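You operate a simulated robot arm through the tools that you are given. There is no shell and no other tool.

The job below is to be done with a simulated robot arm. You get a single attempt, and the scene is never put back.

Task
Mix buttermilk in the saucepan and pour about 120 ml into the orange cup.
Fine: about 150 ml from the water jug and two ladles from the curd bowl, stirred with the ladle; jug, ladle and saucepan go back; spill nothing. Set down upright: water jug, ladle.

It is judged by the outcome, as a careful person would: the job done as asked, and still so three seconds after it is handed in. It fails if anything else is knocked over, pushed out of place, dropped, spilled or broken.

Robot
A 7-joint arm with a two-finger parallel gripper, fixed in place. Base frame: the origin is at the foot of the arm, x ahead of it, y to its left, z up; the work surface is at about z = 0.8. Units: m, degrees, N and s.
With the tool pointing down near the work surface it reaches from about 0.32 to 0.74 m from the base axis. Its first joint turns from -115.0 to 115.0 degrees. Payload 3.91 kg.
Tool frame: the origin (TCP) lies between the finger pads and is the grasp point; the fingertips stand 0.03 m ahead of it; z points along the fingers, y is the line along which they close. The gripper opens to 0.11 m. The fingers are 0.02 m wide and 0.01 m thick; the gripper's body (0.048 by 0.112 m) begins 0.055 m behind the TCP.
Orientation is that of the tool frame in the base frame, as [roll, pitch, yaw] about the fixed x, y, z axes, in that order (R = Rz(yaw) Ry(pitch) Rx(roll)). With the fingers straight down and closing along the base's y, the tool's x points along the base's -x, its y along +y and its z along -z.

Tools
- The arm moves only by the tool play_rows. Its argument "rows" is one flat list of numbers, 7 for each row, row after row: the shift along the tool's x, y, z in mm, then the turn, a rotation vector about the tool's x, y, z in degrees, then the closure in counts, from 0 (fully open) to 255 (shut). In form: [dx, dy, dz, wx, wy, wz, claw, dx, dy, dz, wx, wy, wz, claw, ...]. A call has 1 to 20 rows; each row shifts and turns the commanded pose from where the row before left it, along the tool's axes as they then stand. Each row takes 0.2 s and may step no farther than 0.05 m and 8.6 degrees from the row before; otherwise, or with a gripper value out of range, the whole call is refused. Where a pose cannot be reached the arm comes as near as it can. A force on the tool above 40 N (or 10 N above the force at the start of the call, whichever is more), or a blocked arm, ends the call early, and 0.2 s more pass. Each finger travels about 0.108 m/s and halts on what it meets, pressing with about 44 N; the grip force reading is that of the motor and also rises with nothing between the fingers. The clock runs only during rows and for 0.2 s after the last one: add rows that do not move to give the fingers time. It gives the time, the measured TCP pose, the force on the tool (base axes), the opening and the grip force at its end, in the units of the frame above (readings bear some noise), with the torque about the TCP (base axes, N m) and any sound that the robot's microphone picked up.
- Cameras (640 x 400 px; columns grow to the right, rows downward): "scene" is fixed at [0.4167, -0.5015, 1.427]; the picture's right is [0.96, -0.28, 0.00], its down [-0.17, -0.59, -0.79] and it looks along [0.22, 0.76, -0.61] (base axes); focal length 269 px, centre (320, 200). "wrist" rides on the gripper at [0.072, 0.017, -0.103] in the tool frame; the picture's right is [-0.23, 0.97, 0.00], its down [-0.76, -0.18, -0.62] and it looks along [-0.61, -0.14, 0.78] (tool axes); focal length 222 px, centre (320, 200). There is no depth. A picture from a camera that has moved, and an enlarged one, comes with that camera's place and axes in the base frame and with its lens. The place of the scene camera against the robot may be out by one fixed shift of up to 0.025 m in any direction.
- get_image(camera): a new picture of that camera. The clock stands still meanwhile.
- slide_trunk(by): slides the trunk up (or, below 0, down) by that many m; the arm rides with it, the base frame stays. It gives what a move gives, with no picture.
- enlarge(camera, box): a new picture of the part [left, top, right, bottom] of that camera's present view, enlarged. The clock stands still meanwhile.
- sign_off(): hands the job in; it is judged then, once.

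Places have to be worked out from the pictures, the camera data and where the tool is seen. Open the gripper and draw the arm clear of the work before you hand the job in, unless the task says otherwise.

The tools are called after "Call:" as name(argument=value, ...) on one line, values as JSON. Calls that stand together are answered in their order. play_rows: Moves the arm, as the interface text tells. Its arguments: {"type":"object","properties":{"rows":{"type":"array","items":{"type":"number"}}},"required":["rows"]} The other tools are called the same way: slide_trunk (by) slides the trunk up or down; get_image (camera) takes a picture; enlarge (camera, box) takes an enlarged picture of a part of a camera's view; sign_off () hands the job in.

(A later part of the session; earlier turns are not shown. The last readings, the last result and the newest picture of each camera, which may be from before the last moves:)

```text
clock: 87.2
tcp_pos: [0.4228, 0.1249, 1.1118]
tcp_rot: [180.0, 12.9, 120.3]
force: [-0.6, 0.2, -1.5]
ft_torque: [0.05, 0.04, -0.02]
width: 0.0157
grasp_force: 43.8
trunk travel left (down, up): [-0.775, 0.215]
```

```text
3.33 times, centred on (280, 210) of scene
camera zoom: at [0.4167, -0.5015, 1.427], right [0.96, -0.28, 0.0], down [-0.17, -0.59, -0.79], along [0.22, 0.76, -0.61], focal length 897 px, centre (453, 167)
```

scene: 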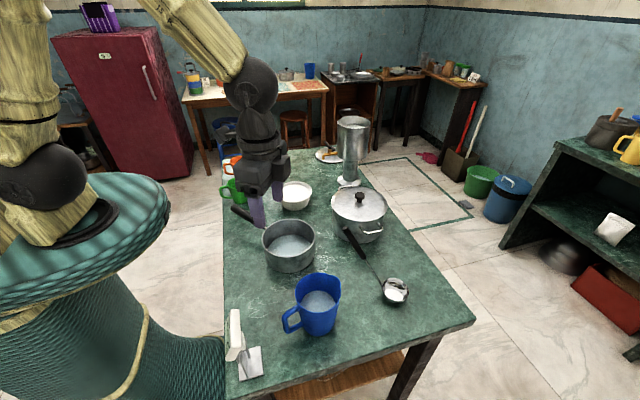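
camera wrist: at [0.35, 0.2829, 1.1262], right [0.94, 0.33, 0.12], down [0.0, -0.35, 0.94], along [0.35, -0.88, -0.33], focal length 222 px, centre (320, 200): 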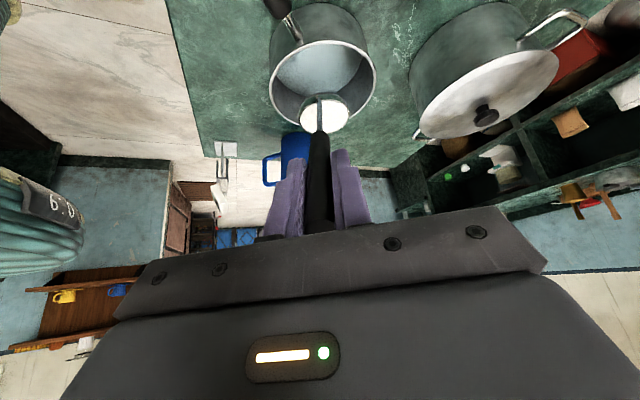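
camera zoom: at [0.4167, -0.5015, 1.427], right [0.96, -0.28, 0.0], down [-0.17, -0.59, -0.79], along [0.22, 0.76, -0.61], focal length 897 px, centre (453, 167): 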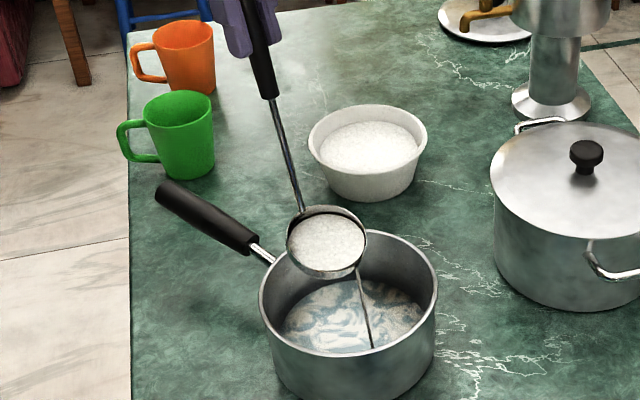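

The curd pours in a clean stream landing well inside the pan. I continue tipping.

Call:
play_rows(rows=[-6.52, 0, -0.68, 0, 2, 0, 255, -6.52, 0, -0.68, 0, 2, 0, 255, -6.52, 0, -0.68, 0, 2, 0, 255, -6.52, 0, -0.68, 0, 2, 0, 255, -6.52, 0, -0.68, 0, 2, 0, 255, -13.06, 0, -1.13, 0, 4, 0, 255, -13.06, 0, -1.13, 0, 4, 0, 255, -13.06, 0, -1.13, 0, 4, 0, 255, -13.06, 0, -1.13, 0, 4, 0, 255, -13.06, 0, -1.13, 0, 4, 0, 255, -13.06, 0, -1.13, 0, 4, 0, 255, -13.06, 0, -1.13, 0, 4, 0, 255, 0, 0, 0, 0, 0, 0, 255])

Call:
enlarge(camera="scene", box=[220, 150, 340, 270])

```text
clock: 90.0
tcp_pos: [0.4848, 0.0178, 1.1126]
tcp_rot: [-180.0, -25.2, 120.2]
force: [0.4, 0.9, -1.1]
ft_torque: [-0.08, -0.05, -0.04]
width: 0.0162
grasp_force: 43.9
trunk travel left (down, up): [-0.775, 0.215]
```

```text
3.33 times, centred on (280, 210) of scene
camera zoom: at [0.4167, -0.5015, 1.427], right [0.96, -0.28, 0.0], down [-0.17, -0.59, -0.79], along [0.22, 0.76, -0.61], focal length 897 px, centre (453, 167)
```

zoom: 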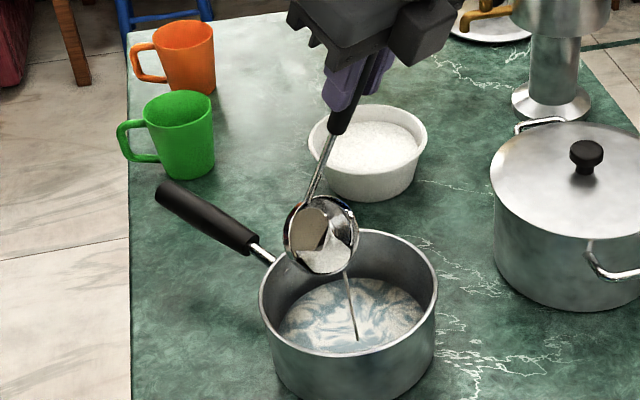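

Nearly empty. Tip on to about 100° and hold for it to drain.

Call:
play_rows(rows=[-13.06, 0, -1.13, 0, 4, 0, 255, -13.06, 0, -1.13, 0, 4, 0, 255, -13.06, 0, -1.13, 0, 4, 0, 255, -13.06, 0, -1.13, 0, 4, 0, 255, -13.06, 0, -1.13, 0, 4, 0, 255, -13.06, 0, -1.13, 0, 4, 0, 255, -13.06, 0, -1.13, 0, 4, 0, 255, -13.06, 0, -1.13, 0, 4, 0, 255, -13.06, 0, -1.13, 0, 4, 0, 255, -13.06, 0, -1.13, 0, 4, 0, 255, 0, 0, 0, 0, 0, 0, 255, 0, 0, 0, 0, 0, 0, 255, 0, 0, 0, 0, 0, 0, 255, 0, 0, 0, 0, 0, 0, 255])

Call:
enlarge(camera="scene", box=[220, 150, 340, 270])

Call:
get_image(camera="wrist")

```text
clock: 93.0
tcp_pos: [0.5347, -0.07, 1.0347]
tcp_rot: [179.9, -65.0, 120.2]
force: [0.2, 0.3, -1.3]
ft_torque: [-0.16, -0.06, -0.01]
width: 0.0155
grasp_force: 43.8
trunk travel left (down, up): [-0.775, 0.215]
```

```text
3.33 times, centred on (280, 210) of scene
camera zoom: at [0.4167, -0.5015, 1.427], right [0.96, -0.28, 0.0], down [-0.17, -0.59, -0.79], along [0.22, 0.76, -0.61], focal length 897 px, centre (453, 167)
```

zoom: 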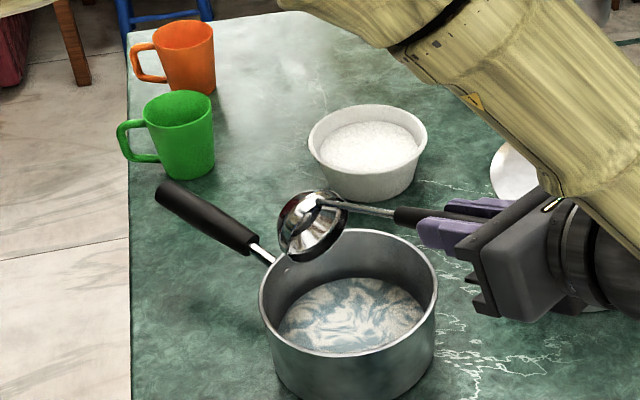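

```text
taken
camera wrist: at [0.5813, -0.1151, 1.1432], right [0.89, 0.41, -0.21], down [0.29, -0.86, -0.43], along [-0.35, 0.32, -0.88], focal length 222 px, centre (320, 200)
```

wrist: 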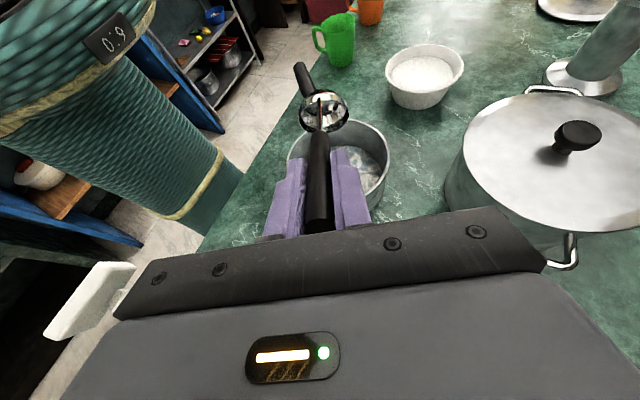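

Ladle emptied into the pan with no spill. I tip it back level.

Call:
play_rows(rows=[12.94, 0, 2.03, 0, -4, 0, 255, 12.94, 0, 2.03, 0, -4, 0, 255, 12.94, 0, 2.03, 0, -4, 0, 255, 12.94, 0, 2.03, 0, -4, 0, 255, 12.94, 0, 2.03, 0, -4, 0, 255, 12.94, 0, 2.03, 0, -4, 0, 255, 12.94, 0, 2.03, 0, -4, 0, 255, 12.94, 0, 2.03, 0, -4, 0, 255, 12.94, 0, 2.03, 0, -4, 0, 255, 12.94, 0, 2.03, 0, -4, 0, 255, 12.94, 0, 2.03, 0, -4, 0, 255, 12.94, 0, 2.03, 0, -4, 0, 255, 12.94, 0, 2.03, 0, -4, 0, 255, 12.94, 0, 2.03, 0, -4, 0, 255, 12.94, 0, 2.03, 0, -4, 0, 255, 12.94, 0, 2.03, 0, -4, 0, 255, 12.94, 0, 2.03, 0, -4, 0, 255, 12.94, 0, 2.03, 0, -4, 0, 255, 12.94, 0, 2.03, 0, -4, 0, 255, 12.94, 0, 2.03, 0, -4, 0, 255])

Call:
play_rows(rows=[12.94, 0, 2.03, 0, -4, 0, 255, 12.94, 0, 2.03, 0, -4, 0, 255, 12.94, 0, 2.03, 0, -4, 0, 255, 12.94, 0, 2.03, 0, -4, 0, 255, 6.5, 0, 0.9, 0, -2, 0, 255, 0, 0, 0, 0, 0, 0, 255, 0, 0, 0, 0, 0, 0, 255])

Call:
enlarge(camera="scene", box=[220, 150, 340, 270])

```text
clock: 97.2
tcp_pos: [0.4202, 0.1288, 1.109]
tcp_rot: [179.9, 15.0, 120.1]
force: [0.2, -0.3, -1.1]
ft_torque: [0.03, -0.02, -0.04]
width: 0.0156
grasp_force: 43.7
trunk travel left (down, up): [-0.775, 0.215]
```

```text
clock: 98.8
tcp_pos: [0.3946, 0.1717, 1.0804]
tcp_rot: [180.0, 32.9, 120.3]
force: [-0.4, -0.9, -0.5]
ft_torque: [0.14, 0.04, -0.01]
width: 0.0156
grasp_force: 44.5
trunk travel left (down, up): [-0.775, 0.215]
```

```text
3.33 times, centred on (280, 210) of scene
camera zoom: at [0.4167, -0.5015, 1.427], right [0.96, -0.28, 0.0], down [-0.17, -0.59, -0.79], along [0.22, 0.76, -0.61], focal length 897 px, centre (453, 167)
```

zoom: 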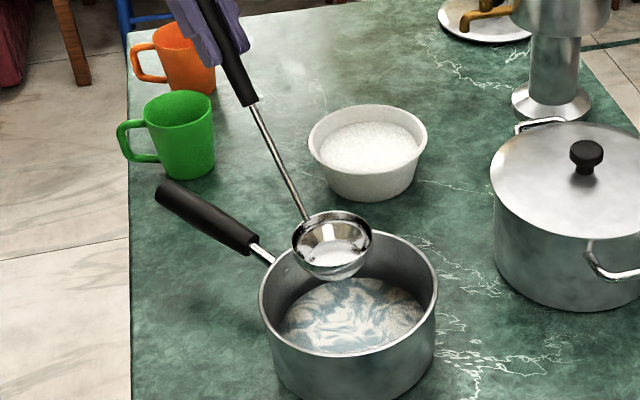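

Back level, with the curd swirled in the water. I return over the curd bowl for the second ladle.

Call:
play_rows(rows=[8, 11.4, -5.2, 0, 0, 0, 255, 16.1, 22.8, -10.4, 0, 0, 0, 255, 16.1, 22.8, -10.4, 0, 0, 0, 255, 16.1, 22.8, -10.4, 0, 0, 0, 255, 16.1, 22.8, -10.4, 0, 0, 0, 255, 16.1, 22.8, -10.4, 0, 0, 0, 255, 16.1, 22.8, -10.4, 0, 0, 0, 255, 16.1, 22.8, -10.4, 0, 0, 0, 255, 8, 11.4, -5.2, 0, 0, 0, 255, 0, 0, 0, 0, 0, 0, 255, 0, 0, 0, 0, 0, 0, 255])

Call:
enlarge(camera="scene", box=[254, 140, 334, 220])

Call:
get_image(camera="wrist")

```text
clock: 101.2
tcp_pos: [0.4747, 0.3984, 1.0803]
tcp_rot: [180.0, 33.0, 120.2]
force: [-0.2, 0.0, -0.3]
ft_torque: [0.1, 0.06, 0.02]
width: 0.0156
grasp_force: 44.2
trunk travel left (down, up): [-0.775, 0.215]
```

```text
5.00 times, centred on (294, 180) of scene
camera zoom: at [0.4167, -0.5015, 1.427], right [0.96, -0.28, 0.0], down [-0.17, -0.59, -0.79], along [0.22, 0.76, -0.61], focal length 1346 px, centre (450, 300)
```

zoom: 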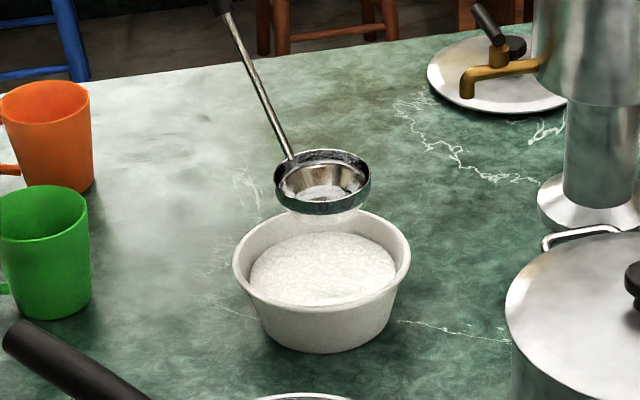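

```text
taken
camera wrist: at [0.4296, 0.5065, 1.1274], right [0.94, 0.33, 0.12], down [0.0, -0.35, 0.94], along [0.35, -0.88, -0.33], focal length 222 px, centre (320, 200)
```

wrist: 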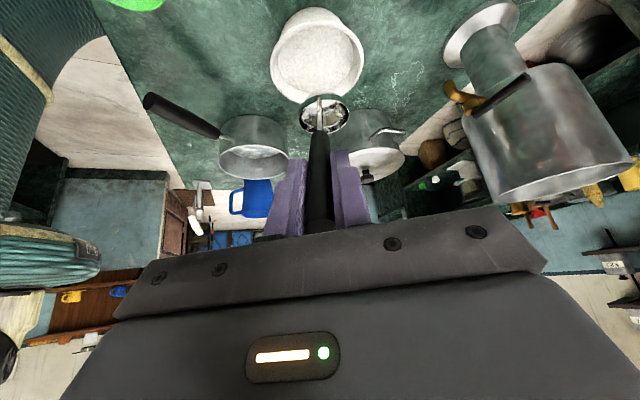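

Zooming on the curd bowl in the wrist view to confirm centring before the second dip.

Call:
enlarge(camera="wrist", box=[240, 0, 400, 140])

```text
2.86 times, centred on (320, 70) of wrist
camera zoom: at [0.4296, 0.5065, 1.1274], right [0.94, 0.33, 0.12], down [0.0, -0.35, 0.94], along [0.35, -0.88, -0.33], focal length 635 px, centre (320, 571)
```

zoom: 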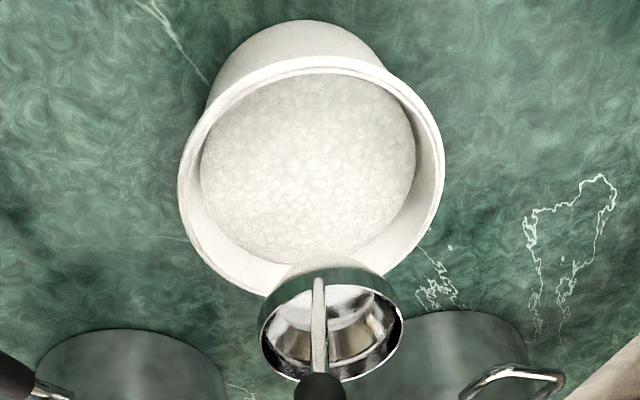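

Centring is good (about 6 mm toward the far side, giving the rod clearance). I lower to the earlier fill depth and a touch more, watching force.

Call:
play_rows(rows=[5.4, 0, 8.4, 0, 0, 0, 255, 10.9, 0, 16.8, 0, 0, 0, 255, 10.9, 0, 16.8, 0, 0, 0, 255, 8.2, 0, 12.6, 0, 0, 0, 255, 5.4, 0, 8.4, 0, 0, 0, 255, 5.4, 0, 8.4, 0, 0, 0, 255, 2.7, 0, 4.2, 0, 0, 0, 255, 1.6, 0, 2.5, 0, 0, 0, 255, 1.1, 0, 1.7, 0, 0, 0, 255, 0, 0, 0, 0, 0, 0, 255])

Call:
enlarge(camera="scene", box=[254, 140, 334, 220])

```text
clock: 103.4
tcp_pos: [0.475, 0.3955, 0.9843]
tcp_rot: [-180.0, 33.0, 120.2]
force: [0.1, 0.3, -1.6]
ft_torque: [0.16, 0.09, 0.01]
width: 0.0159
grasp_force: 44.2
trunk travel left (down, up): [-0.775, 0.215]
```

```text
5.00 times, centred on (294, 180) of scene
camera zoom: at [0.4167, -0.5015, 1.427], right [0.96, -0.28, 0.0], down [-0.17, -0.59, -0.79], along [0.22, 0.76, -0.61], focal length 1346 px, centre (450, 300)
```

zoom: 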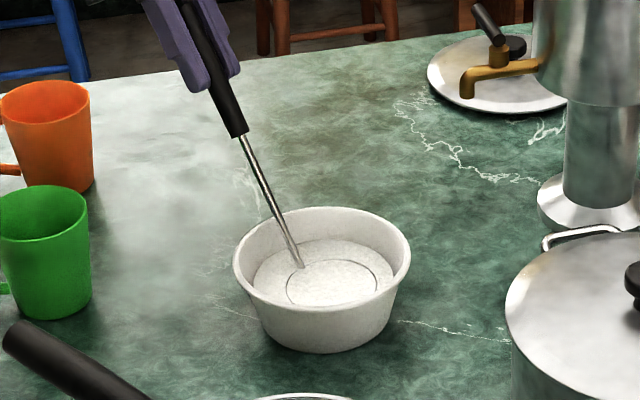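

The rim is right at the surface. I go 3–4 mm deeper, carefully, and dwell.

Call:
play_rows(rows=[0.8, 0, 1.3, 0, 0, 0, 255, 0.8, 0, 1.3, 0, 0, 0, 255, 0, 0, 0, 0, 0, 0, 255])

Call:
enlarge(camera="scene", box=[254, 140, 334, 220])

```text
clock: 104.2
tcp_pos: [0.4756, 0.3957, 0.9826]
tcp_rot: [179.9, 33.1, 120.2]
force: [-1.5, 2.2, 12.4]
ft_torque: [-1.14, -0.3, -0.11]
width: 0.0158
grasp_force: 43.9
trunk travel left (down, up): [-0.775, 0.215]
```

```text
5.00 times, centred on (294, 180) of scene
camera zoom: at [0.4167, -0.5015, 1.427], right [0.96, -0.28, 0.0], down [-0.17, -0.59, -0.79], along [0.22, 0.76, -0.61], focal length 1346 px, centre (450, 300)
```

zoom: 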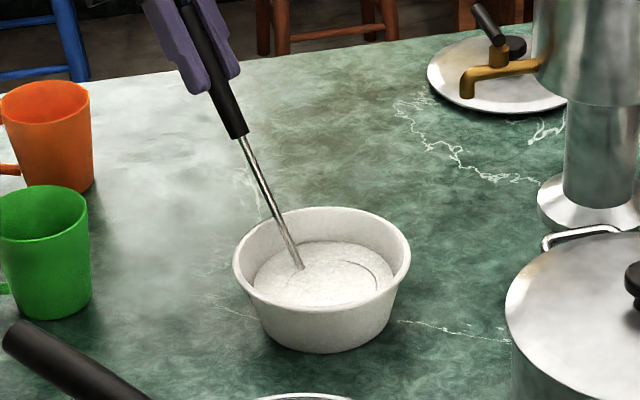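

It touched the bowl floor (12 N), with part of the rim submerged. I back off 1.5 mm, dwell, and read the load.

Call:
play_rows(rows=[-0.8, 0, -1.26, 0, 0, 0, 255, 0, 0, 0, 0, 0, 0, 255, 0, 0, 0, 0, 0, 0, 255, 0, 0, 0, 0, 0, 0, 255])

Call:
play_rows(rows=[0, 0, 0, 0, 0, 0, 255])

Call:
enlarge(camera="scene", box=[264, 160, 324, 220])

Call:
enlarge(camera="wrist", box=[240, 0, 400, 140])

```text
clock: 105.2
tcp_pos: [0.4753, 0.3969, 0.9819]
tcp_rot: [-179.9, 32.9, 120.1]
force: [1.2, -0.7, 4.5]
ft_torque: [-0.67, -0.37, 0.12]
width: 0.0161
grasp_force: 44.5
trunk travel left (down, up): [-0.775, 0.215]
```

```text
clock: 105.6
tcp_pos: [0.4752, 0.3972, 0.9816]
tcp_rot: [180.0, 33.1, 120.2]
force: [0.5, -0.7, 3.9]
ft_torque: [-0.62, -0.26, 0.04]
width: 0.0159
grasp_force: 44.6
trunk travel left (down, up): [-0.775, 0.215]
```

```text
6.67 times, centred on (294, 190) of scene
camera zoom: at [0.4167, -0.5015, 1.427], right [0.96, -0.28, 0.0], down [-0.17, -0.59, -0.79], along [0.22, 0.76, -0.61], focal length 1794 px, centre (493, 267)
```

zoom: 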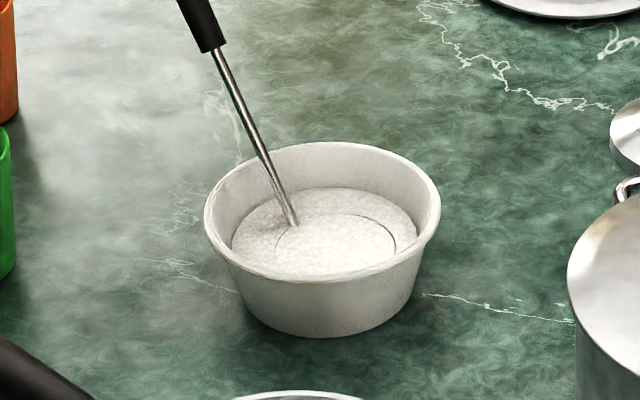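

```text
2.86 times, centred on (320, 70) of wrist
camera zoom: at [0.4306, 0.5056, 1.0298], right [0.94, 0.33, 0.12], down [0.0, -0.35, 0.94], along [0.35, -0.88, -0.33], focal length 635 px, centre (320, 571)
```

zoom: 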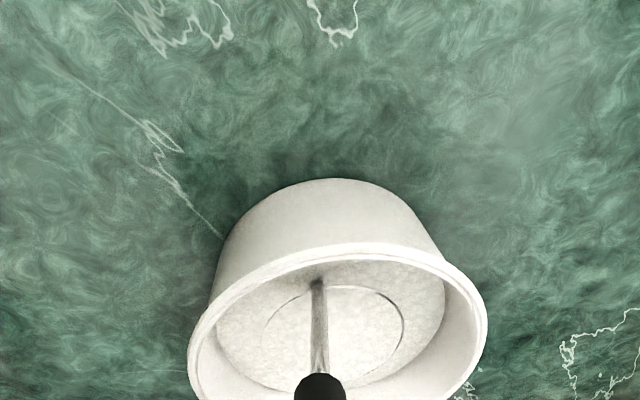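

Can't tell the fill from here. I lift slowly clear of the curd and check.

Call:
play_rows(rows=[-0.8, 0, -1.3, 0, 0, 0, 255, -1.1, 0, -1.7, 0, 0, 0, 255, -1.6, 0, -2.5, 0, 0, 0, 255, -2.2, 0, -3.4, 0, 0, 0, 255, -3.3, 0, -5, 0, 0, 0, 255, -4.3, 0, -6.7, 0, 0, 0, 255, -4.3, 0, -6.7, 0, 0, 0, 255, -4.3, 0, -6.7, 0, 0, 0, 255, -4.3, 0, -6.7, 0, 0, 0, 255, -4.3, 0, -6.7, 0, 0, 0, 255, -4.3, 0, -6.7, 0, 0, 0, 255, -2.2, 0, -3.4, 0, 0, 0, 255, 0, 0, 0, 0, 0, 0, 255, 0, 0, 0, 0, 0, 0, 255])

Call:
enlarge(camera="scene", box=[264, 150, 324, 210])

Call:
enlarge(camera="wrist", box=[240, 30, 400, 170])

```text
clock: 108.6
tcp_pos: [0.4745, 0.3961, 1.0515]
tcp_rot: [-180.0, 33.1, 120.2]
force: [0.0, -0.2, -2.2]
ft_torque: [0.11, 0.1, 0.01]
width: 0.0162
grasp_force: 43.7
trunk travel left (down, up): [-0.775, 0.215]
```

```text
6.67 times, centred on (294, 180) of scene
camera zoom: at [0.4167, -0.5015, 1.427], right [0.96, -0.28, 0.0], down [-0.17, -0.59, -0.79], along [0.22, 0.76, -0.61], focal length 1794 px, centre (493, 333)
```

zoom: 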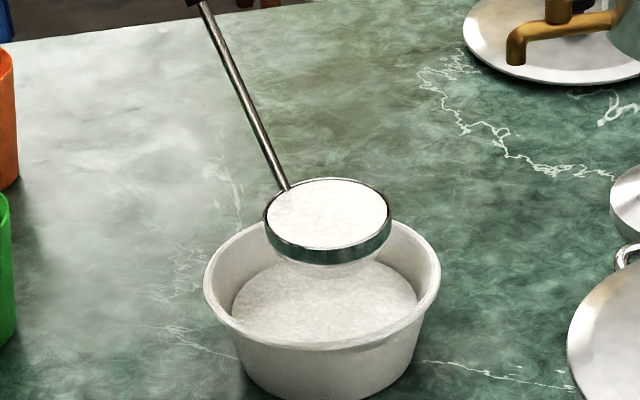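

```text
2.86 times, centred on (320, 100) of wrist
camera zoom: at [0.43, 0.5055, 1.0989], right [0.94, 0.33, 0.12], down [0.0, -0.35, 0.94], along [0.35, -0.88, -0.33], focal length 635 px, centre (320, 486)
```

zoom: 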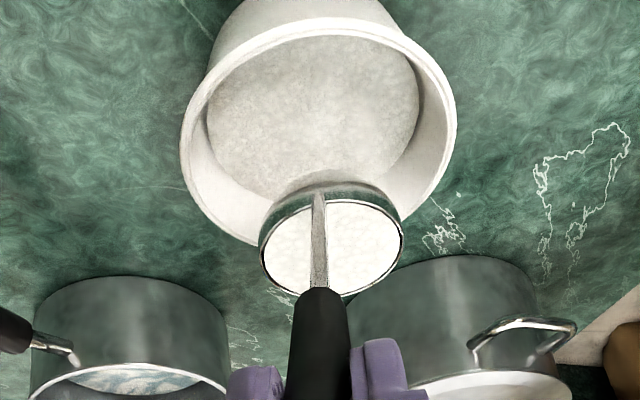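

Full again. I raise it and carry it over with the same gentle ramped move.

Call:
play_rows(rows=[-2.2, 0, -3.4, 0, 0, 0, 255, -3.8, 0, -5.9, 0, 0, 0, 255, -4.3, 0, -6.7, 0, 0, 0, 255, -3.3, 0, -5, 0, 0, 0, 255, -2.2, 0, -3.4, 0, 0, 0, 255, 0, 0, 0, 0, 0, 0, 255])

Call:
play_rows(rows=[-2.16, -3.06, 1.4, 0, 0, 0, 255, -4.87, -6.89, 3.16, 0, 0, 0, 255, -7.57, -10.71, 4.91, 0, 0, 0, 255, -9.73, -13.77, 6.31, 0, 0, 0, 255, -11.36, -16.07, 7.37, 0, 0, 0, 255, -12.44, -17.6, 8.07, 0, 0, 0, 255, -12.44, -17.6, 8.07, 0, 0, 0, 255, -12.44, -17.6, 8.07, 0, 0, 0, 255, -12.44, -17.6, 8.07, 0, 0, 0, 255, -11.36, -16.07, 7.37, 0, 0, 0, 255, -9.73, -13.77, 6.31, 0, 0, 0, 255, -8.11, -11.48, 5.26, 0, 0, 0, 255, -5.95, -8.42, 3.86, 0, 0, 0, 255, -4.33, -6.12, 2.81, 0, 0, 0, 255, -2.7, -3.83, 1.75, 0, 0, 0, 255, -1.08, -1.53, 0.7, 0, 0, 0, 255, 0, 0, 0, 0, 0, 0, 255])

Call:
enlarge(camera="scene", box=[220, 150, 340, 270])

```text
clock: 110.0
tcp_pos: [0.4749, 0.3969, 1.0798]
tcp_rot: [-180.0, 33.0, 120.2]
force: [0.8, -0.1, -1.6]
ft_torque: [0.17, 0.1, -0.01]
width: 0.0157
grasp_force: 44.3
trunk travel left (down, up): [-0.775, 0.215]
```

```text
clock: 113.6
tcp_pos: [0.3943, 0.1711, 1.0788]
tcp_rot: [179.9, 33.1, 120.3]
force: [0.9, -1.2, -1.8]
ft_torque: [0.17, 0.06, 0.01]
width: 0.0159
grasp_force: 44.2
trunk travel left (down, up): [-0.775, 0.215]
```

```text
3.33 times, centred on (280, 210) of scene
camera zoom: at [0.4167, -0.5015, 1.427], right [0.96, -0.28, 0.0], down [-0.17, -0.59, -0.79], along [0.22, 0.76, -0.61], focal length 897 px, centre (453, 167)
```

zoom: 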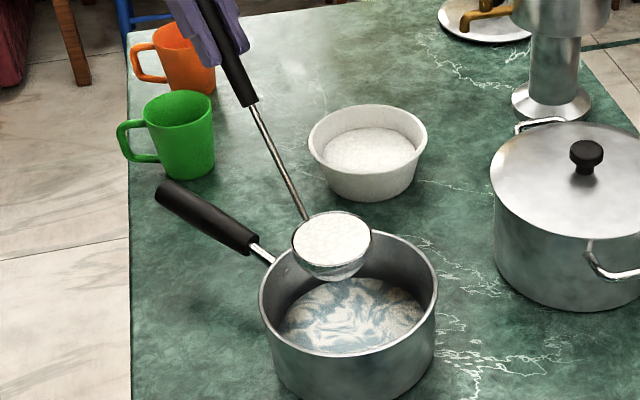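

Same position as before with a full ladle. I pour it the same way.

Call:
play_rows(rows=[-6.52, 0, -0.68, 0, 2, 0, 255, -6.52, 0, -0.68, 0, 2, 0, 255, -6.52, 0, -0.68, 0, 2, 0, 255, -6.52, 0, -0.68, 0, 2, 0, 255, -6.52, 0, -0.68, 0, 2, 0, 255, -6.52, 0, -0.68, 0, 2, 0, 255, -6.52, 0, -0.68, 0, 2, 0, 255, -6.52, 0, -0.68, 0, 2, 0, 255, -6.52, 0, -0.68, 0, 2, 0, 255, -6.52, 0, -0.68, 0, 2, 0, 255, 0, 0, 0, 0, 0, 0, 255, -6.52, 0, -0.68, 0, 2, 0, 255, -6.52, 0, -0.68, 0, 2, 0, 255, -6.52, 0, -0.68, 0, 2, 0, 255, -6.52, 0, -0.68, 0, 2, 0, 255, -6.52, 0, -0.68, 0, 2, 0, 255])

Call:
play_rows(rows=[-13.06, 0, -1.13, 0, 4, 0, 255, -13.06, 0, -1.13, 0, 4, 0, 255, -13.06, 0, -1.13, 0, 4, 0, 255, -13.06, 0, -1.13, 0, 4, 0, 255, -13.06, 0, -1.13, 0, 4, 0, 255, -13.06, 0, -1.13, 0, 4, 0, 255, -13.06, 0, -1.13, 0, 4, 0, 255, -13.06, 0, -1.13, 0, 4, 0, 255, -13.06, 0, -1.13, 0, 4, 0, 255, -13.06, 0, -1.13, 0, 4, 0, 255, -13.06, 0, -1.13, 0, 4, 0, 255, -13.06, 0, -1.13, 0, 4, 0, 255, -13.06, 0, -1.13, 0, 4, 0, 255, -13.06, 0, -1.13, 0, 4, 0, 255, -13.06, 0, -1.13, 0, 4, 0, 255, -13.06, 0, -1.13, 0, 4, 0, 255, -13.06, 0, -1.13, 0, 4, 0, 255, 0, 0, 0, 0, 0, 0, 255, 0, 0, 0, 0, 0, 0, 255, 0, 0, 0, 0, 0, 0, 255])

Call:
enlarge(camera="scene", box=[220, 150, 340, 270])

```text
clock: 117.0
tcp_pos: [0.4391, 0.0955, 1.1201]
tcp_rot: [-180.0, 2.9, 120.3]
force: [-0.1, 0.1, -0.8]
ft_torque: [0.03, 0.01, -0.04]
width: 0.0154
grasp_force: 44.0
trunk travel left (down, up): [-0.775, 0.215]
```

```text
clock: 121.2
tcp_pos: [0.5359, -0.0679, 1.0343]
tcp_rot: [179.8, -65.1, 120.4]
force: [0.0, -0.8, -1.0]
ft_torque: [-0.14, -0.09, 0.03]
width: 0.0156
grasp_force: 43.6
trunk travel left (down, up): [-0.775, 0.215]
```

```text
3.33 times, centred on (280, 210) of scene
camera zoom: at [0.4167, -0.5015, 1.427], right [0.96, -0.28, 0.0], down [-0.17, -0.59, -0.79], along [0.22, 0.76, -0.61], focal length 897 px, centre (453, 167)
```

zoom: 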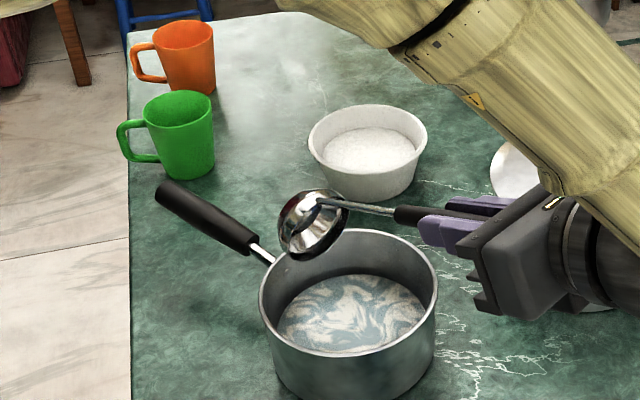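

Second ladle emptied cleanly. Tip back level for stirring.

Call:
play_rows(rows=[12.94, 0, 2.03, 0, -4, 0, 255, 12.94, 0, 2.03, 0, -4, 0, 255, 12.94, 0, 2.03, 0, -4, 0, 255, 12.94, 0, 2.03, 0, -4, 0, 255, 12.94, 0, 2.03, 0, -4, 0, 255, 12.94, 0, 2.03, 0, -4, 0, 255, 12.94, 0, 2.03, 0, -4, 0, 255, 12.94, 0, 2.03, 0, -4, 0, 255, 12.94, 0, 2.03, 0, -4, 0, 255, 12.94, 0, 2.03, 0, -4, 0, 255, 12.94, 0, 2.03, 0, -4, 0, 255, 12.94, 0, 2.03, 0, -4, 0, 255, 12.94, 0, 2.03, 0, -4, 0, 255, 12.94, 0, 2.03, 0, -4, 0, 255, 12.94, 0, 2.03, 0, -4, 0, 255, 12.94, 0, 2.03, 0, -4, 0, 255, 12.94, 0, 2.03, 0, -4, 0, 255, 12.94, 0, 2.03, 0, -4, 0, 255, 12.94, 0, 2.03, 0, -4, 0, 255, 12.94, 0, 2.03, 0, -4, 0, 255])

Call:
play_rows(rows=[12.94, 0, 2.03, 0, -4, 0, 255, 12.94, 0, 2.03, 0, -4, 0, 255, 12.94, 0, 2.03, 0, -4, 0, 255, 12.94, 0, 2.03, 0, -4, 0, 255, 6.5, 0, 0.9, 0, -2, 0, 255, 0, 0, 0, 0, 0, 0, 255, 0, 0, 0, 0, 0, 0, 255])

Call:
enlarge(camera="scene", box=[230, 170, 330, 270])

Call:
enlarge(camera="wrist", box=[240, 0, 400, 140])

```text
clock: 125.4
tcp_pos: [0.4207, 0.1285, 1.1098]
tcp_rot: [-180.0, 15.0, 120.3]
force: [-0.3, -0.4, -2.0]
ft_torque: [0.03, 0.04, 0.01]
width: 0.0158
grasp_force: 43.6
trunk travel left (down, up): [-0.775, 0.215]
```

```text
clock: 127.0
tcp_pos: [0.3956, 0.1705, 1.0788]
tcp_rot: [-179.9, 33.1, 120.2]
force: [0.8, -0.6, -1.0]
ft_torque: [0.11, 0.07, 0.01]
width: 0.0158
grasp_force: 44.3
trunk travel left (down, up): [-0.775, 0.215]
```

```text
4.00 times, centred on (280, 220) of scene
camera zoom: at [0.4167, -0.5015, 1.427], right [0.96, -0.28, 0.0], down [-0.17, -0.59, -0.79], along [0.22, 0.76, -0.61], focal length 1076 px, centre (480, 120)
```

zoom: 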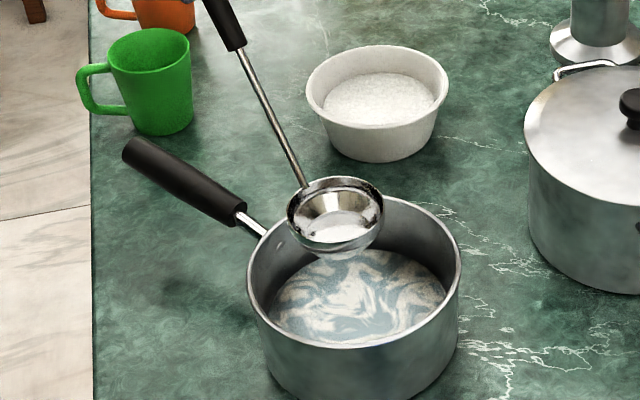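

```text
2.86 times, centred on (320, 70) of wrist
camera zoom: at [0.3505, 0.2803, 1.1263], right [0.94, 0.33, 0.12], down [0.0, -0.35, 0.94], along [0.35, -0.88, -0.33], focal length 635 px, centre (320, 571)
```

zoom: 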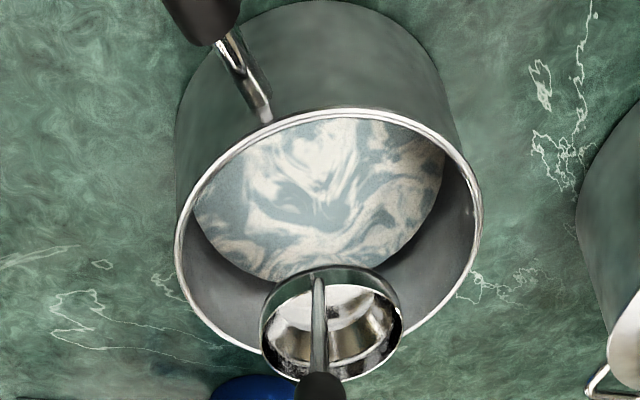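

Both ladles are in; now to stir. I centre the ladle slightly forward of the pan's middle and lower it until its bowl is in the liquid, just off the floor.

Call:
play_rows(rows=[-6.3, 0, 4.1, 0, 0, 0, 255, -6.3, 0, 4.1, 0, 0, 0, 255, 8.2, 0, 12.6, 0, 0, 0, 255, 10.9, 0, 16.8, 0, 0, 0, 255, 10.9, 0, 16.8, 0, 0, 0, 255, 8.2, 0, 12.6, 0, 0, 0, 255, 5.4, 0, 8.4, 0, 0, 0, 255, 2.7, 0, 4.2, 0, 0, 0, 255, 1.6, 0, 2.5, 0, 0, 0, 255, 0, 0, 0, 0, 0, 0, 255])

Call:
enlarge(camera="scene", box=[230, 170, 330, 270])

Call:
enlarge(camera="wrist", box=[240, 0, 400, 140])

```text
clock: 129.2
tcp_pos: [0.4044, 0.1584, 0.9922]
tcp_rot: [-180.0, 33.0, 120.2]
force: [-0.5, -0.1, 0.1]
ft_torque: [0.1, 0.11, -0.02]
width: 0.0158
grasp_force: 43.9
trunk travel left (down, up): [-0.775, 0.215]
```

```text
4.00 times, centred on (280, 220) of scene
camera zoom: at [0.4167, -0.5015, 1.427], right [0.96, -0.28, 0.0], down [-0.17, -0.59, -0.79], along [0.22, 0.76, -0.61], focal length 1076 px, centre (480, 120)
```

zoom: 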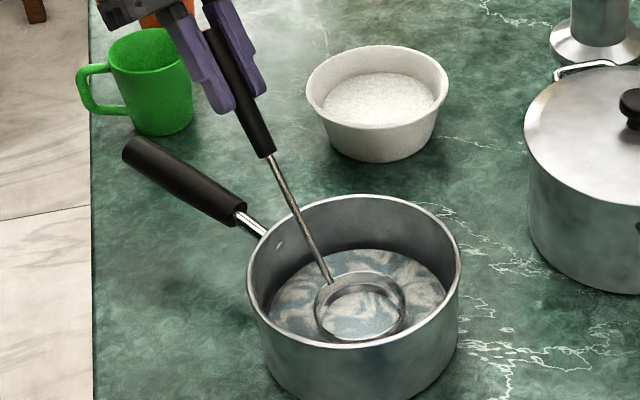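

```text
2.86 times, centred on (320, 70) of wrist
camera zoom: at [0.3588, 0.2676, 1.0397], right [0.94, 0.33, 0.12], down [0.0, -0.35, 0.94], along [0.35, -0.88, -0.33], focal length 635 px, centre (320, 571)
```

zoom: 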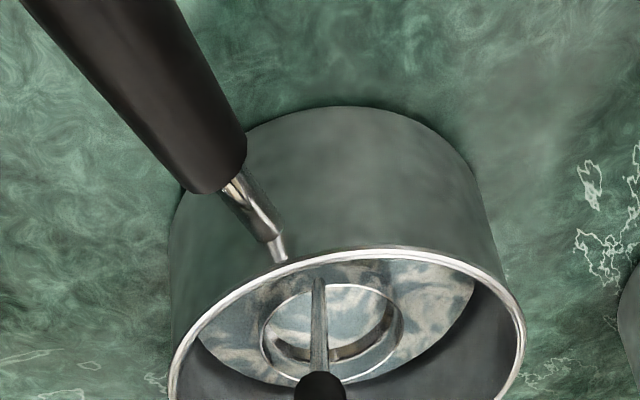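

The ladle bowl sits in the liquid near the centre with room all round. I lower 3 mm more and stir with gentle elliptical loops.

Call:
play_rows(rows=[1.6, 0, 2.5, 0, 0, 0, 255, 0, 8, 0, 0, 0, 0, 255, 0, 12, 0, 0, 0, 0, 255, 0, 6, 0, 0, 0, 0, 255, 6.88, -5, -4.47, 0, 0, 0, 255, 4.28, -13, -2.78, 0, 0, 0, 255, 0, -16, 0, 0, 0, 0, 255, -4.28, -13, 2.78, 0, 0, 0, 255, -6.88, -5, 4.47, 0, 0, 0, 255, -6.88, 5, 4.47, 0, 0, 0, 255, -4.28, 13, 2.78, 0, 0, 0, 255, 0, 16, 0, 0, 0, 0, 255, 4.28, 13, -2.78, 0, 0, 0, 255, 6.88, 5, -4.47, 0, 0, 0, 255])

Call:
enlarge(camera="scene", box=[230, 170, 330, 270])

```text
clock: 132.2
tcp_pos: [0.426, 0.1708, 0.9876]
tcp_rot: [180.0, 33.0, 120.2]
force: [0.5, 0.0, -1.9]
ft_torque: [0.12, 0.06, 0.03]
width: 0.0157
grasp_force: 43.9
trunk travel left (down, up): [-0.775, 0.215]
```

```text
4.00 times, centred on (280, 220) of scene
camera zoom: at [0.4167, -0.5015, 1.427], right [0.96, -0.28, 0.0], down [-0.17, -0.59, -0.79], along [0.22, 0.76, -0.61], focal length 1076 px, centre (480, 120)
```

zoom: 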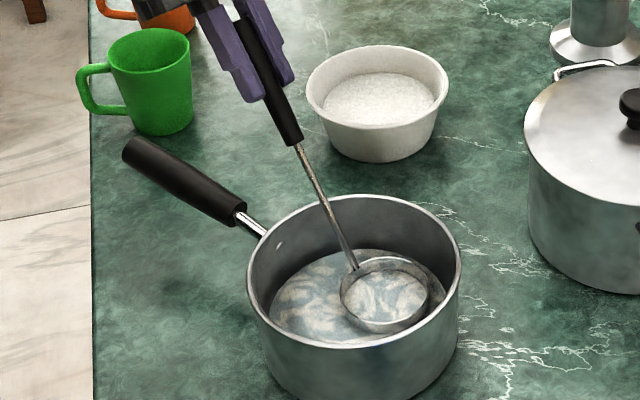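

It is mixing, no contact forces. More loops.

Call:
play_rows(rows=[6.88, -5, -4.47, 0, 0, 0, 255, 4.28, -13, -2.78, 0, 0, 0, 255, 0, -16, 0, 0, 0, 0, 255, -4.28, -13, 2.78, 0, 0, 0, 255, -6.88, -5, 4.47, 0, 0, 0, 255, -6.88, 5, 4.47, 0, 0, 0, 255, -4.28, 13, 2.78, 0, 0, 0, 255, 0, 16, 0, 0, 0, 0, 255, 4.28, 13, -2.78, 0, 0, 0, 255, 6.88, 5, -4.47, 0, 0, 0, 255, 6.88, -5, -4.47, 0, 0, 0, 255, 4.28, -13, -2.78, 0, 0, 0, 255, 0, -16, 0, 0, 0, 0, 255, -4.28, -13, 2.78, 0, 0, 0, 255, -6.88, -5, 4.47, 0, 0, 0, 255, -6.88, 5, 4.47, 0, 0, 0, 255, -4.28, 13, 2.78, 0, 0, 0, 255, 0, 16, 0, 0, 0, 0, 255, 4.28, 13, -2.78, 0, 0, 0, 255, 6.88, 5, -4.47, 0, 0, 0, 255])

Call:
play_rows(rows=[6.88, -5, -4.47, 0, 0, 0, 255, 4.28, -13, -2.78, 0, 0, 0, 255, 0, -16, 0, 0, 0, 0, 255, -4.28, -13, 2.78, 0, 0, 0, 255, -6.88, -5, 4.47, 0, 0, 0, 255, -6.88, 5, 4.47, 0, 0, 0, 255, -4.28, 13, 2.78, 0, 0, 0, 255, 0, 16, 0, 0, 0, 0, 255, 4.28, 13, -2.78, 0, 0, 0, 255, 6.88, 5, -4.47, 0, 0, 0, 255, 6.88, -5, -4.47, 0, 0, 0, 255, 4.28, -13, -2.78, 0, 0, 0, 255, 0, -16, 0, 0, 0, 0, 255, -4.28, -13, 2.78, 0, 0, 0, 255, -6.88, -5, 4.47, 0, 0, 0, 255, -6.88, 5, 4.47, 0, 0, 0, 255, -4.28, 13, 2.78, 0, 0, 0, 255, 0, 16, 0, 0, 0, 0, 255, 4.28, 13, -2.78, 0, 0, 0, 255, 6.88, 5, -4.47, 0, 0, 0, 255])

Call:
enlarge(camera="scene", box=[230, 170, 330, 270])

```text
clock: 136.4
tcp_pos: [0.425, 0.1698, 0.9877]
tcp_rot: [179.9, 33.0, 120.2]
force: [0.2, -0.4, 0.0]
ft_torque: [0.13, 0.05, -0.01]
width: 0.0158
grasp_force: 44.1
trunk travel left (down, up): [-0.775, 0.215]
```

```text
clock: 140.6
tcp_pos: [0.4258, 0.1713, 0.9889]
tcp_rot: [180.0, 33.1, 120.3]
force: [0.3, 0.3, -0.4]
ft_torque: [0.08, 0.03, 0.0]
width: 0.0156
grasp_force: 44.2
trunk travel left (down, up): [-0.775, 0.215]
```

```text
4.00 times, centred on (280, 220) of scene
camera zoom: at [0.4167, -0.5015, 1.427], right [0.96, -0.28, 0.0], down [-0.17, -0.59, -0.79], along [0.22, 0.76, -0.61], focal length 1076 px, centre (480, 120)
```

zoom: 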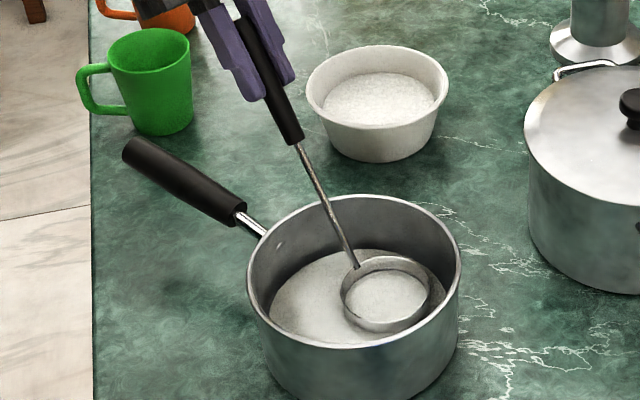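

It now looks uniform. Two more loops to be sure, then return to centre and lift out.

Call:
play_rows(rows=[6.88, -5, -4.47, 0, 0, 0, 255, 4.28, -13, -2.78, 0, 0, 0, 255, 0, -16, 0, 0, 0, 0, 255, -4.28, -13, 2.78, 0, 0, 0, 255, -6.88, -5, 4.47, 0, 0, 0, 255, -6.88, 5, 4.47, 0, 0, 0, 255, -4.28, 13, 2.78, 0, 0, 0, 255, 0, 16, 0, 0, 0, 0, 255, 4.28, 13, -2.78, 0, 0, 0, 255, 6.88, 5, -4.47, 0, 0, 0, 255, 6.88, -5, -4.47, 0, 0, 0, 255, 4.28, -13, -2.78, 0, 0, 0, 255, 0, -16, 0, 0, 0, 0, 255, -4.28, -13, 2.78, 0, 0, 0, 255, -6.88, -5, 4.47, 0, 0, 0, 255, -6.88, 5, 4.47, 0, 0, 0, 255, -4.28, 13, 2.78, 0, 0, 0, 255, 0, 16, 0, 0, 0, 0, 255, 4.28, 13, -2.78, 0, 0, 0, 255, 6.88, 5, -4.47, 0, 0, 0, 255])

Call:
play_rows(rows=[0, -10, 0, 0, 0, 0, 255, 0, -11, 0, 0, 0, 0, 255, 0, -5, 0, 0, 0, 0, 255, -2.7, 0, -4.2, 0, 0, 0, 255, -5.4, 0, -8.4, 0, 0, 0, 255, -8.2, 0, -12.6, 0, 0, 0, 255, -10.9, 0, -16.8, 0, 0, 0, 255, -10.9, 0, -16.8, 0, 0, 0, 255, -8.2, 0, -12.6, 0, 0, 0, 255, -5.4, 0, -8.4, 0, 0, 0, 255, 0, 0, 0, 0, 0, 0, 255, 0, 0, 0, 0, 0, 0, 255, 0, 0, 0, 0, 0, 0, 255, 0, 0, 0, 0, 0, 0, 255, 0, 0, 0, 0, 0, 0, 255])

Call:
enlarge(camera="scene", box=[230, 170, 330, 270])

Call:
enlarge(camera="wrist", box=[240, 0, 400, 140])

```text
clock: 144.8
tcp_pos: [0.4272, 0.1703, 0.9879]
tcp_rot: [180.0, 33.0, 120.2]
force: [0.1, 0.3, -1.3]
ft_torque: [0.11, 0.05, -0.06]
width: 0.0157
grasp_force: 44.1
trunk travel left (down, up): [-0.775, 0.215]
```

```text
clock: 148.0
tcp_pos: [0.4048, 0.1587, 1.0835]
tcp_rot: [180.0, 32.9, 120.2]
force: [0.5, -1.2, -1.0]
ft_torque: [0.14, 0.07, -0.01]
width: 0.0157
grasp_force: 44.1
trunk travel left (down, up): [-0.775, 0.215]
```

```text
4.00 times, centred on (280, 220) of scene
camera zoom: at [0.4167, -0.5015, 1.427], right [0.96, -0.28, 0.0], down [-0.17, -0.59, -0.79], along [0.22, 0.76, -0.61], focal length 1076 px, centre (480, 120)
```

zoom: 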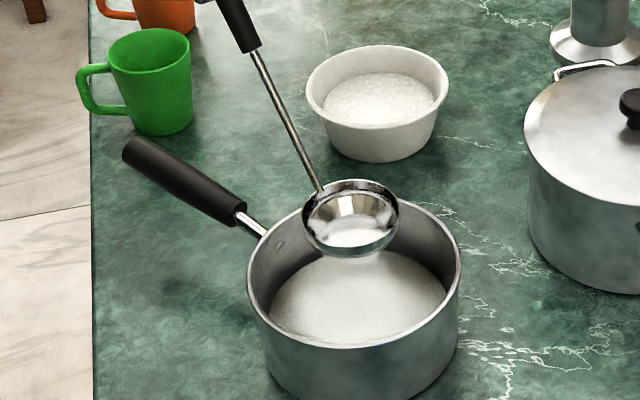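

```text
2.86 times, centred on (320, 70) of wrist
camera zoom: at [0.3596, 0.2682, 1.1313], right [0.94, 0.33, 0.12], down [0.0, -0.35, 0.94], along [0.35, -0.88, -0.33], focal length 635 px, centre (320, 571)
```

zoom: 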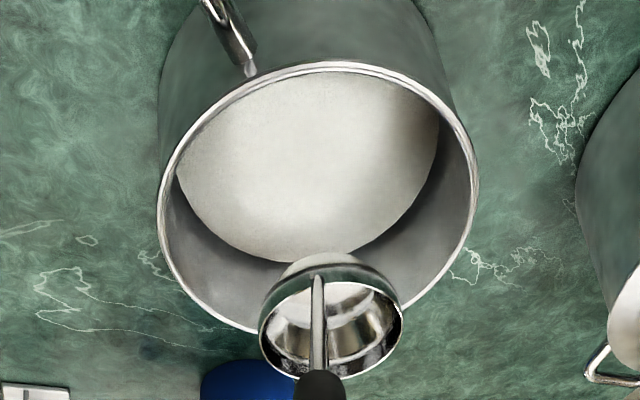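

Buttermilk is uniform and the ladle empty. I raise it, yaw back to its home orientation and carry it above its home spot.

Call:
play_rows(rows=[-9.8, 0, -15.1, 0, 0, 0, 255, -9.8, 0, -15.1, 0, 0, 0, 255, -9.8, 0, -15.1, 0, 0, 0, 255, 0, 0, 0, -3.27, 0, -5.03, 255, 0, 0, 0, -3.27, 0, -5.03, 255, 0, 0, 0, -3.27, 0, -5.03, 255, 0, 0, 0, -3.27, 0, -5.03, 255, 0, 0, 0, -1.63, 0, -2.52, 255, -15.5, -6.7, 10.1, 0, 0, 0, 255, -31.1, -13.5, 20.2, 0, 0, 0, 255, -31.1, -13.5, 20.2, 0, 0, 0, 255, -31.1, -13.5, 20.2, 0, 0, 0, 255, -31.1, -13.5, 20.2, 0, 0, 0, 255, -31.1, -13.5, 20.2, 0, 0, 0, 255, -31.1, -13.5, 20.2, 0, 0, 0, 255, -31.1, -13.5, 20.2, 0, 0, 0, 255, -15.5, -6.7, 10.1, 0, 0, 0, 255, 0, 0, 0, 0, 0, 0, 255, 0, 0, 0, 0, 0, 0, 255])

Call:
enlarge(camera="scene", box=[300, 150, 440, 290])

```text
clock: 152.0
tcp_pos: [0.5947, -0.0937, 1.1373]
tcp_rot: [180.0, 32.9, 147.2]
force: [1.0, 0.2, -1.5]
ft_torque: [0.12, 0.11, 0.01]
width: 0.0159
grasp_force: 44.0
trunk travel left (down, up): [-0.775, 0.215]
```

```text
2.86 times, centred on (370, 220) of scene
camera zoom: at [0.4167, -0.5015, 1.427], right [0.96, -0.28, 0.0], down [-0.17, -0.59, -0.79], along [0.22, 0.76, -0.61], focal length 769 px, centre (177, 143)
```

zoom: 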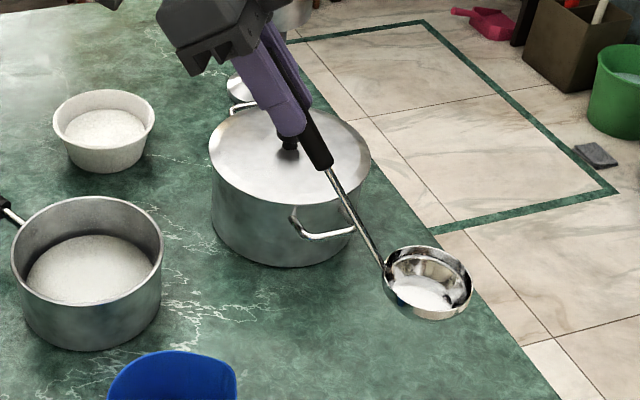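

Exactly above home. I lower it straight down to the table.

Call:
play_rows(rows=[10.9, 0, 16.8, 0, 0, 0, 255, 19.1, 0, 29.4, 0, 0, 0, 255, 19.1, 0, 29.4, 0, 0, 0, 255, 16.3, 0, 25.2, 0, 0, 0, 255, 10.9, 0, 16.8, 0, 0, 0, 255, 5.4, 0, 8.4, 0, 0, 0, 255, 2.7, 0, 4.2, 0, 0, 0, 255, 1.6, 0, 2.5, 0, 0, 0, 255, 0, 0, 0, 0, 0, 0, 255, 0, 0, 0, 0, 0, 0, 255])

```text
clock: 154.2
tcp_pos: [0.5958, -0.093, 0.98]
tcp_rot: [179.8, 33.0, 147.1]
force: [0.0, 0.2, 0.9]
ft_torque: [-0.19, -0.17, -0.04]
width: 0.0157
grasp_force: 44.5
trunk travel left (down, up): [-0.775, 0.215]
```

Light contact begins (torque reversed). I take one more millimetre to seat it.

Call:
play_rows(rows=[0.55, 0, 0.84, 0, 0, 0, 255, 0, 0, 0, 0, 0, 0, 255])

Call:
enlarge(camera="scene", box=[330, 215, 430, 315])

Call:
enlarge(camera="wrist", box=[200, 60, 440, 220])

```text
clock: 154.8
tcp_pos: [0.5949, -0.093, 0.98]
tcp_rot: [179.9, 33.1, 147.2]
force: [-0.4, 0.6, 6.8]
ft_torque: [-0.59, -0.64, -0.03]
width: 0.0156
grasp_force: 43.8
trunk travel left (down, up): [-0.775, 0.215]
```

```text
4.00 times, centred on (380, 265) of scene
camera zoom: at [0.4167, -0.5015, 1.427], right [0.96, -0.28, 0.0], down [-0.17, -0.59, -0.79], along [0.22, 0.76, -0.61], focal length 1076 px, centre (80, -60)
```

zoom: 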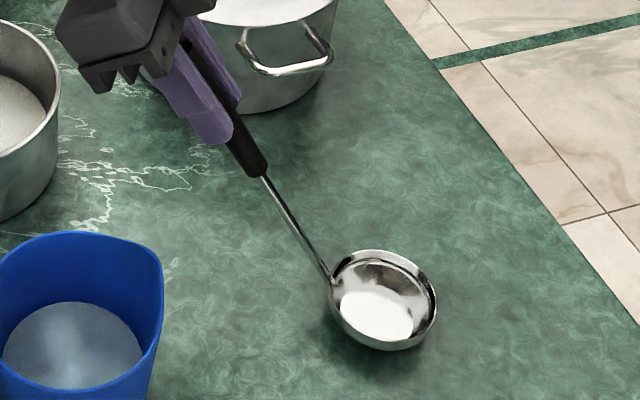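

```text
2.50 times, centred on (320, 140) of wrist
camera zoom: at [0.505, -0.0156, 1.027], right [0.69, 0.72, 0.13], down [0.15, -0.31, 0.94], along [0.71, -0.62, -0.32], focal length 555 px, centre (320, 350)
```

zoom: 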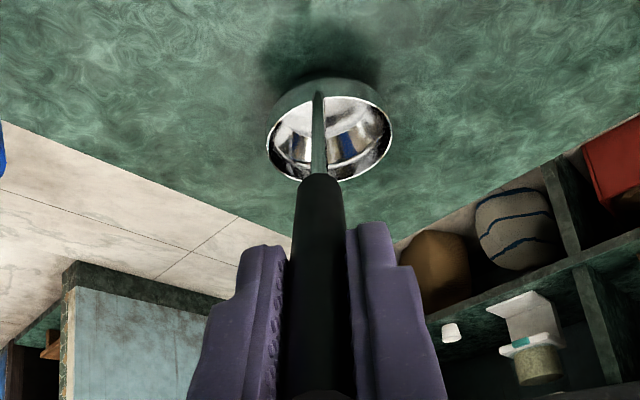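

Seated at (almost) its original spot. I ease the pressure and open the fingers slowly.

Call:
play_rows(rows=[-0.3, 0, -0.45, 0, 0, 0, 255, 0, 0, 0, 0, 0, 0, 255])

Call:
play_rows(rows=[0, 0, 0, 0, 0, 0, 216, 0, 0, 0, 0, 0, 0, 210, 0, 0, 0, 0, 0, 0, 200, 0, 0, 0, 0, 0, 0, 185, 0, 0, 0, 0, 0, 0, 165, 0, 0, 0, 0, 0, 0, 150, 0, 0, 0, 0, 0, 0, 150, 0, 0, 0, 0, 0, 0, 150])

Call:
enlarge(camera="scene", box=[330, 215, 430, 315])

Call:
enlarge(camera="wrist", box=[200, 60, 440, 220])

```text
clock: 155.4
tcp_pos: [0.5956, -0.0935, 0.9789]
tcp_rot: [179.9, 33.1, 147.2]
force: [0.1, 0.8, 7.1]
ft_torque: [-0.5, -0.77, 0.07]
width: 0.0159
grasp_force: 44.0
trunk travel left (down, up): [-0.775, 0.215]
```

```text
clock: 157.2
tcp_pos: [0.5948, -0.0931, 0.9796]
tcp_rot: [179.9, 33.1, 147.2]
force: [0.2, -0.6, -0.3]
ft_torque: [0.01, 0.01, 0.0]
width: 0.045
grasp_force: 0.0
trunk travel left (down, up): [-0.775, 0.215]
```

```text
4.00 times, centred on (380, 265) of scene
camera zoom: at [0.4167, -0.5015, 1.427], right [0.96, -0.28, 0.0], down [-0.17, -0.59, -0.79], along [0.22, 0.76, -0.61], focal length 1076 px, centre (80, -60)
```

zoom: 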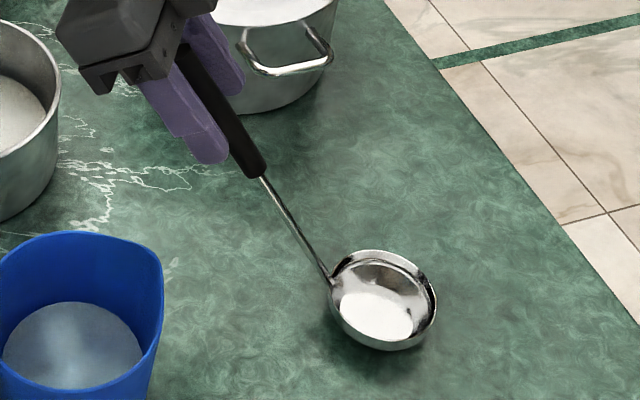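

```text
2.50 times, centred on (320, 140) of wrist
camera zoom: at [0.5053, -0.016, 1.0266], right [0.69, 0.72, 0.12], down [0.16, -0.31, 0.94], along [0.71, -0.62, -0.33], focal length 555 px, centre (320, 350)
```

zoom: 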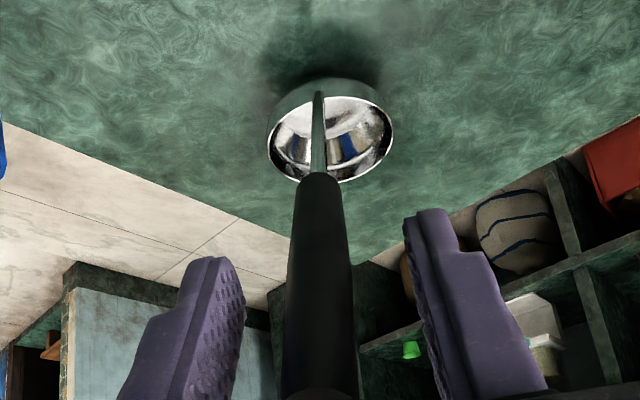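

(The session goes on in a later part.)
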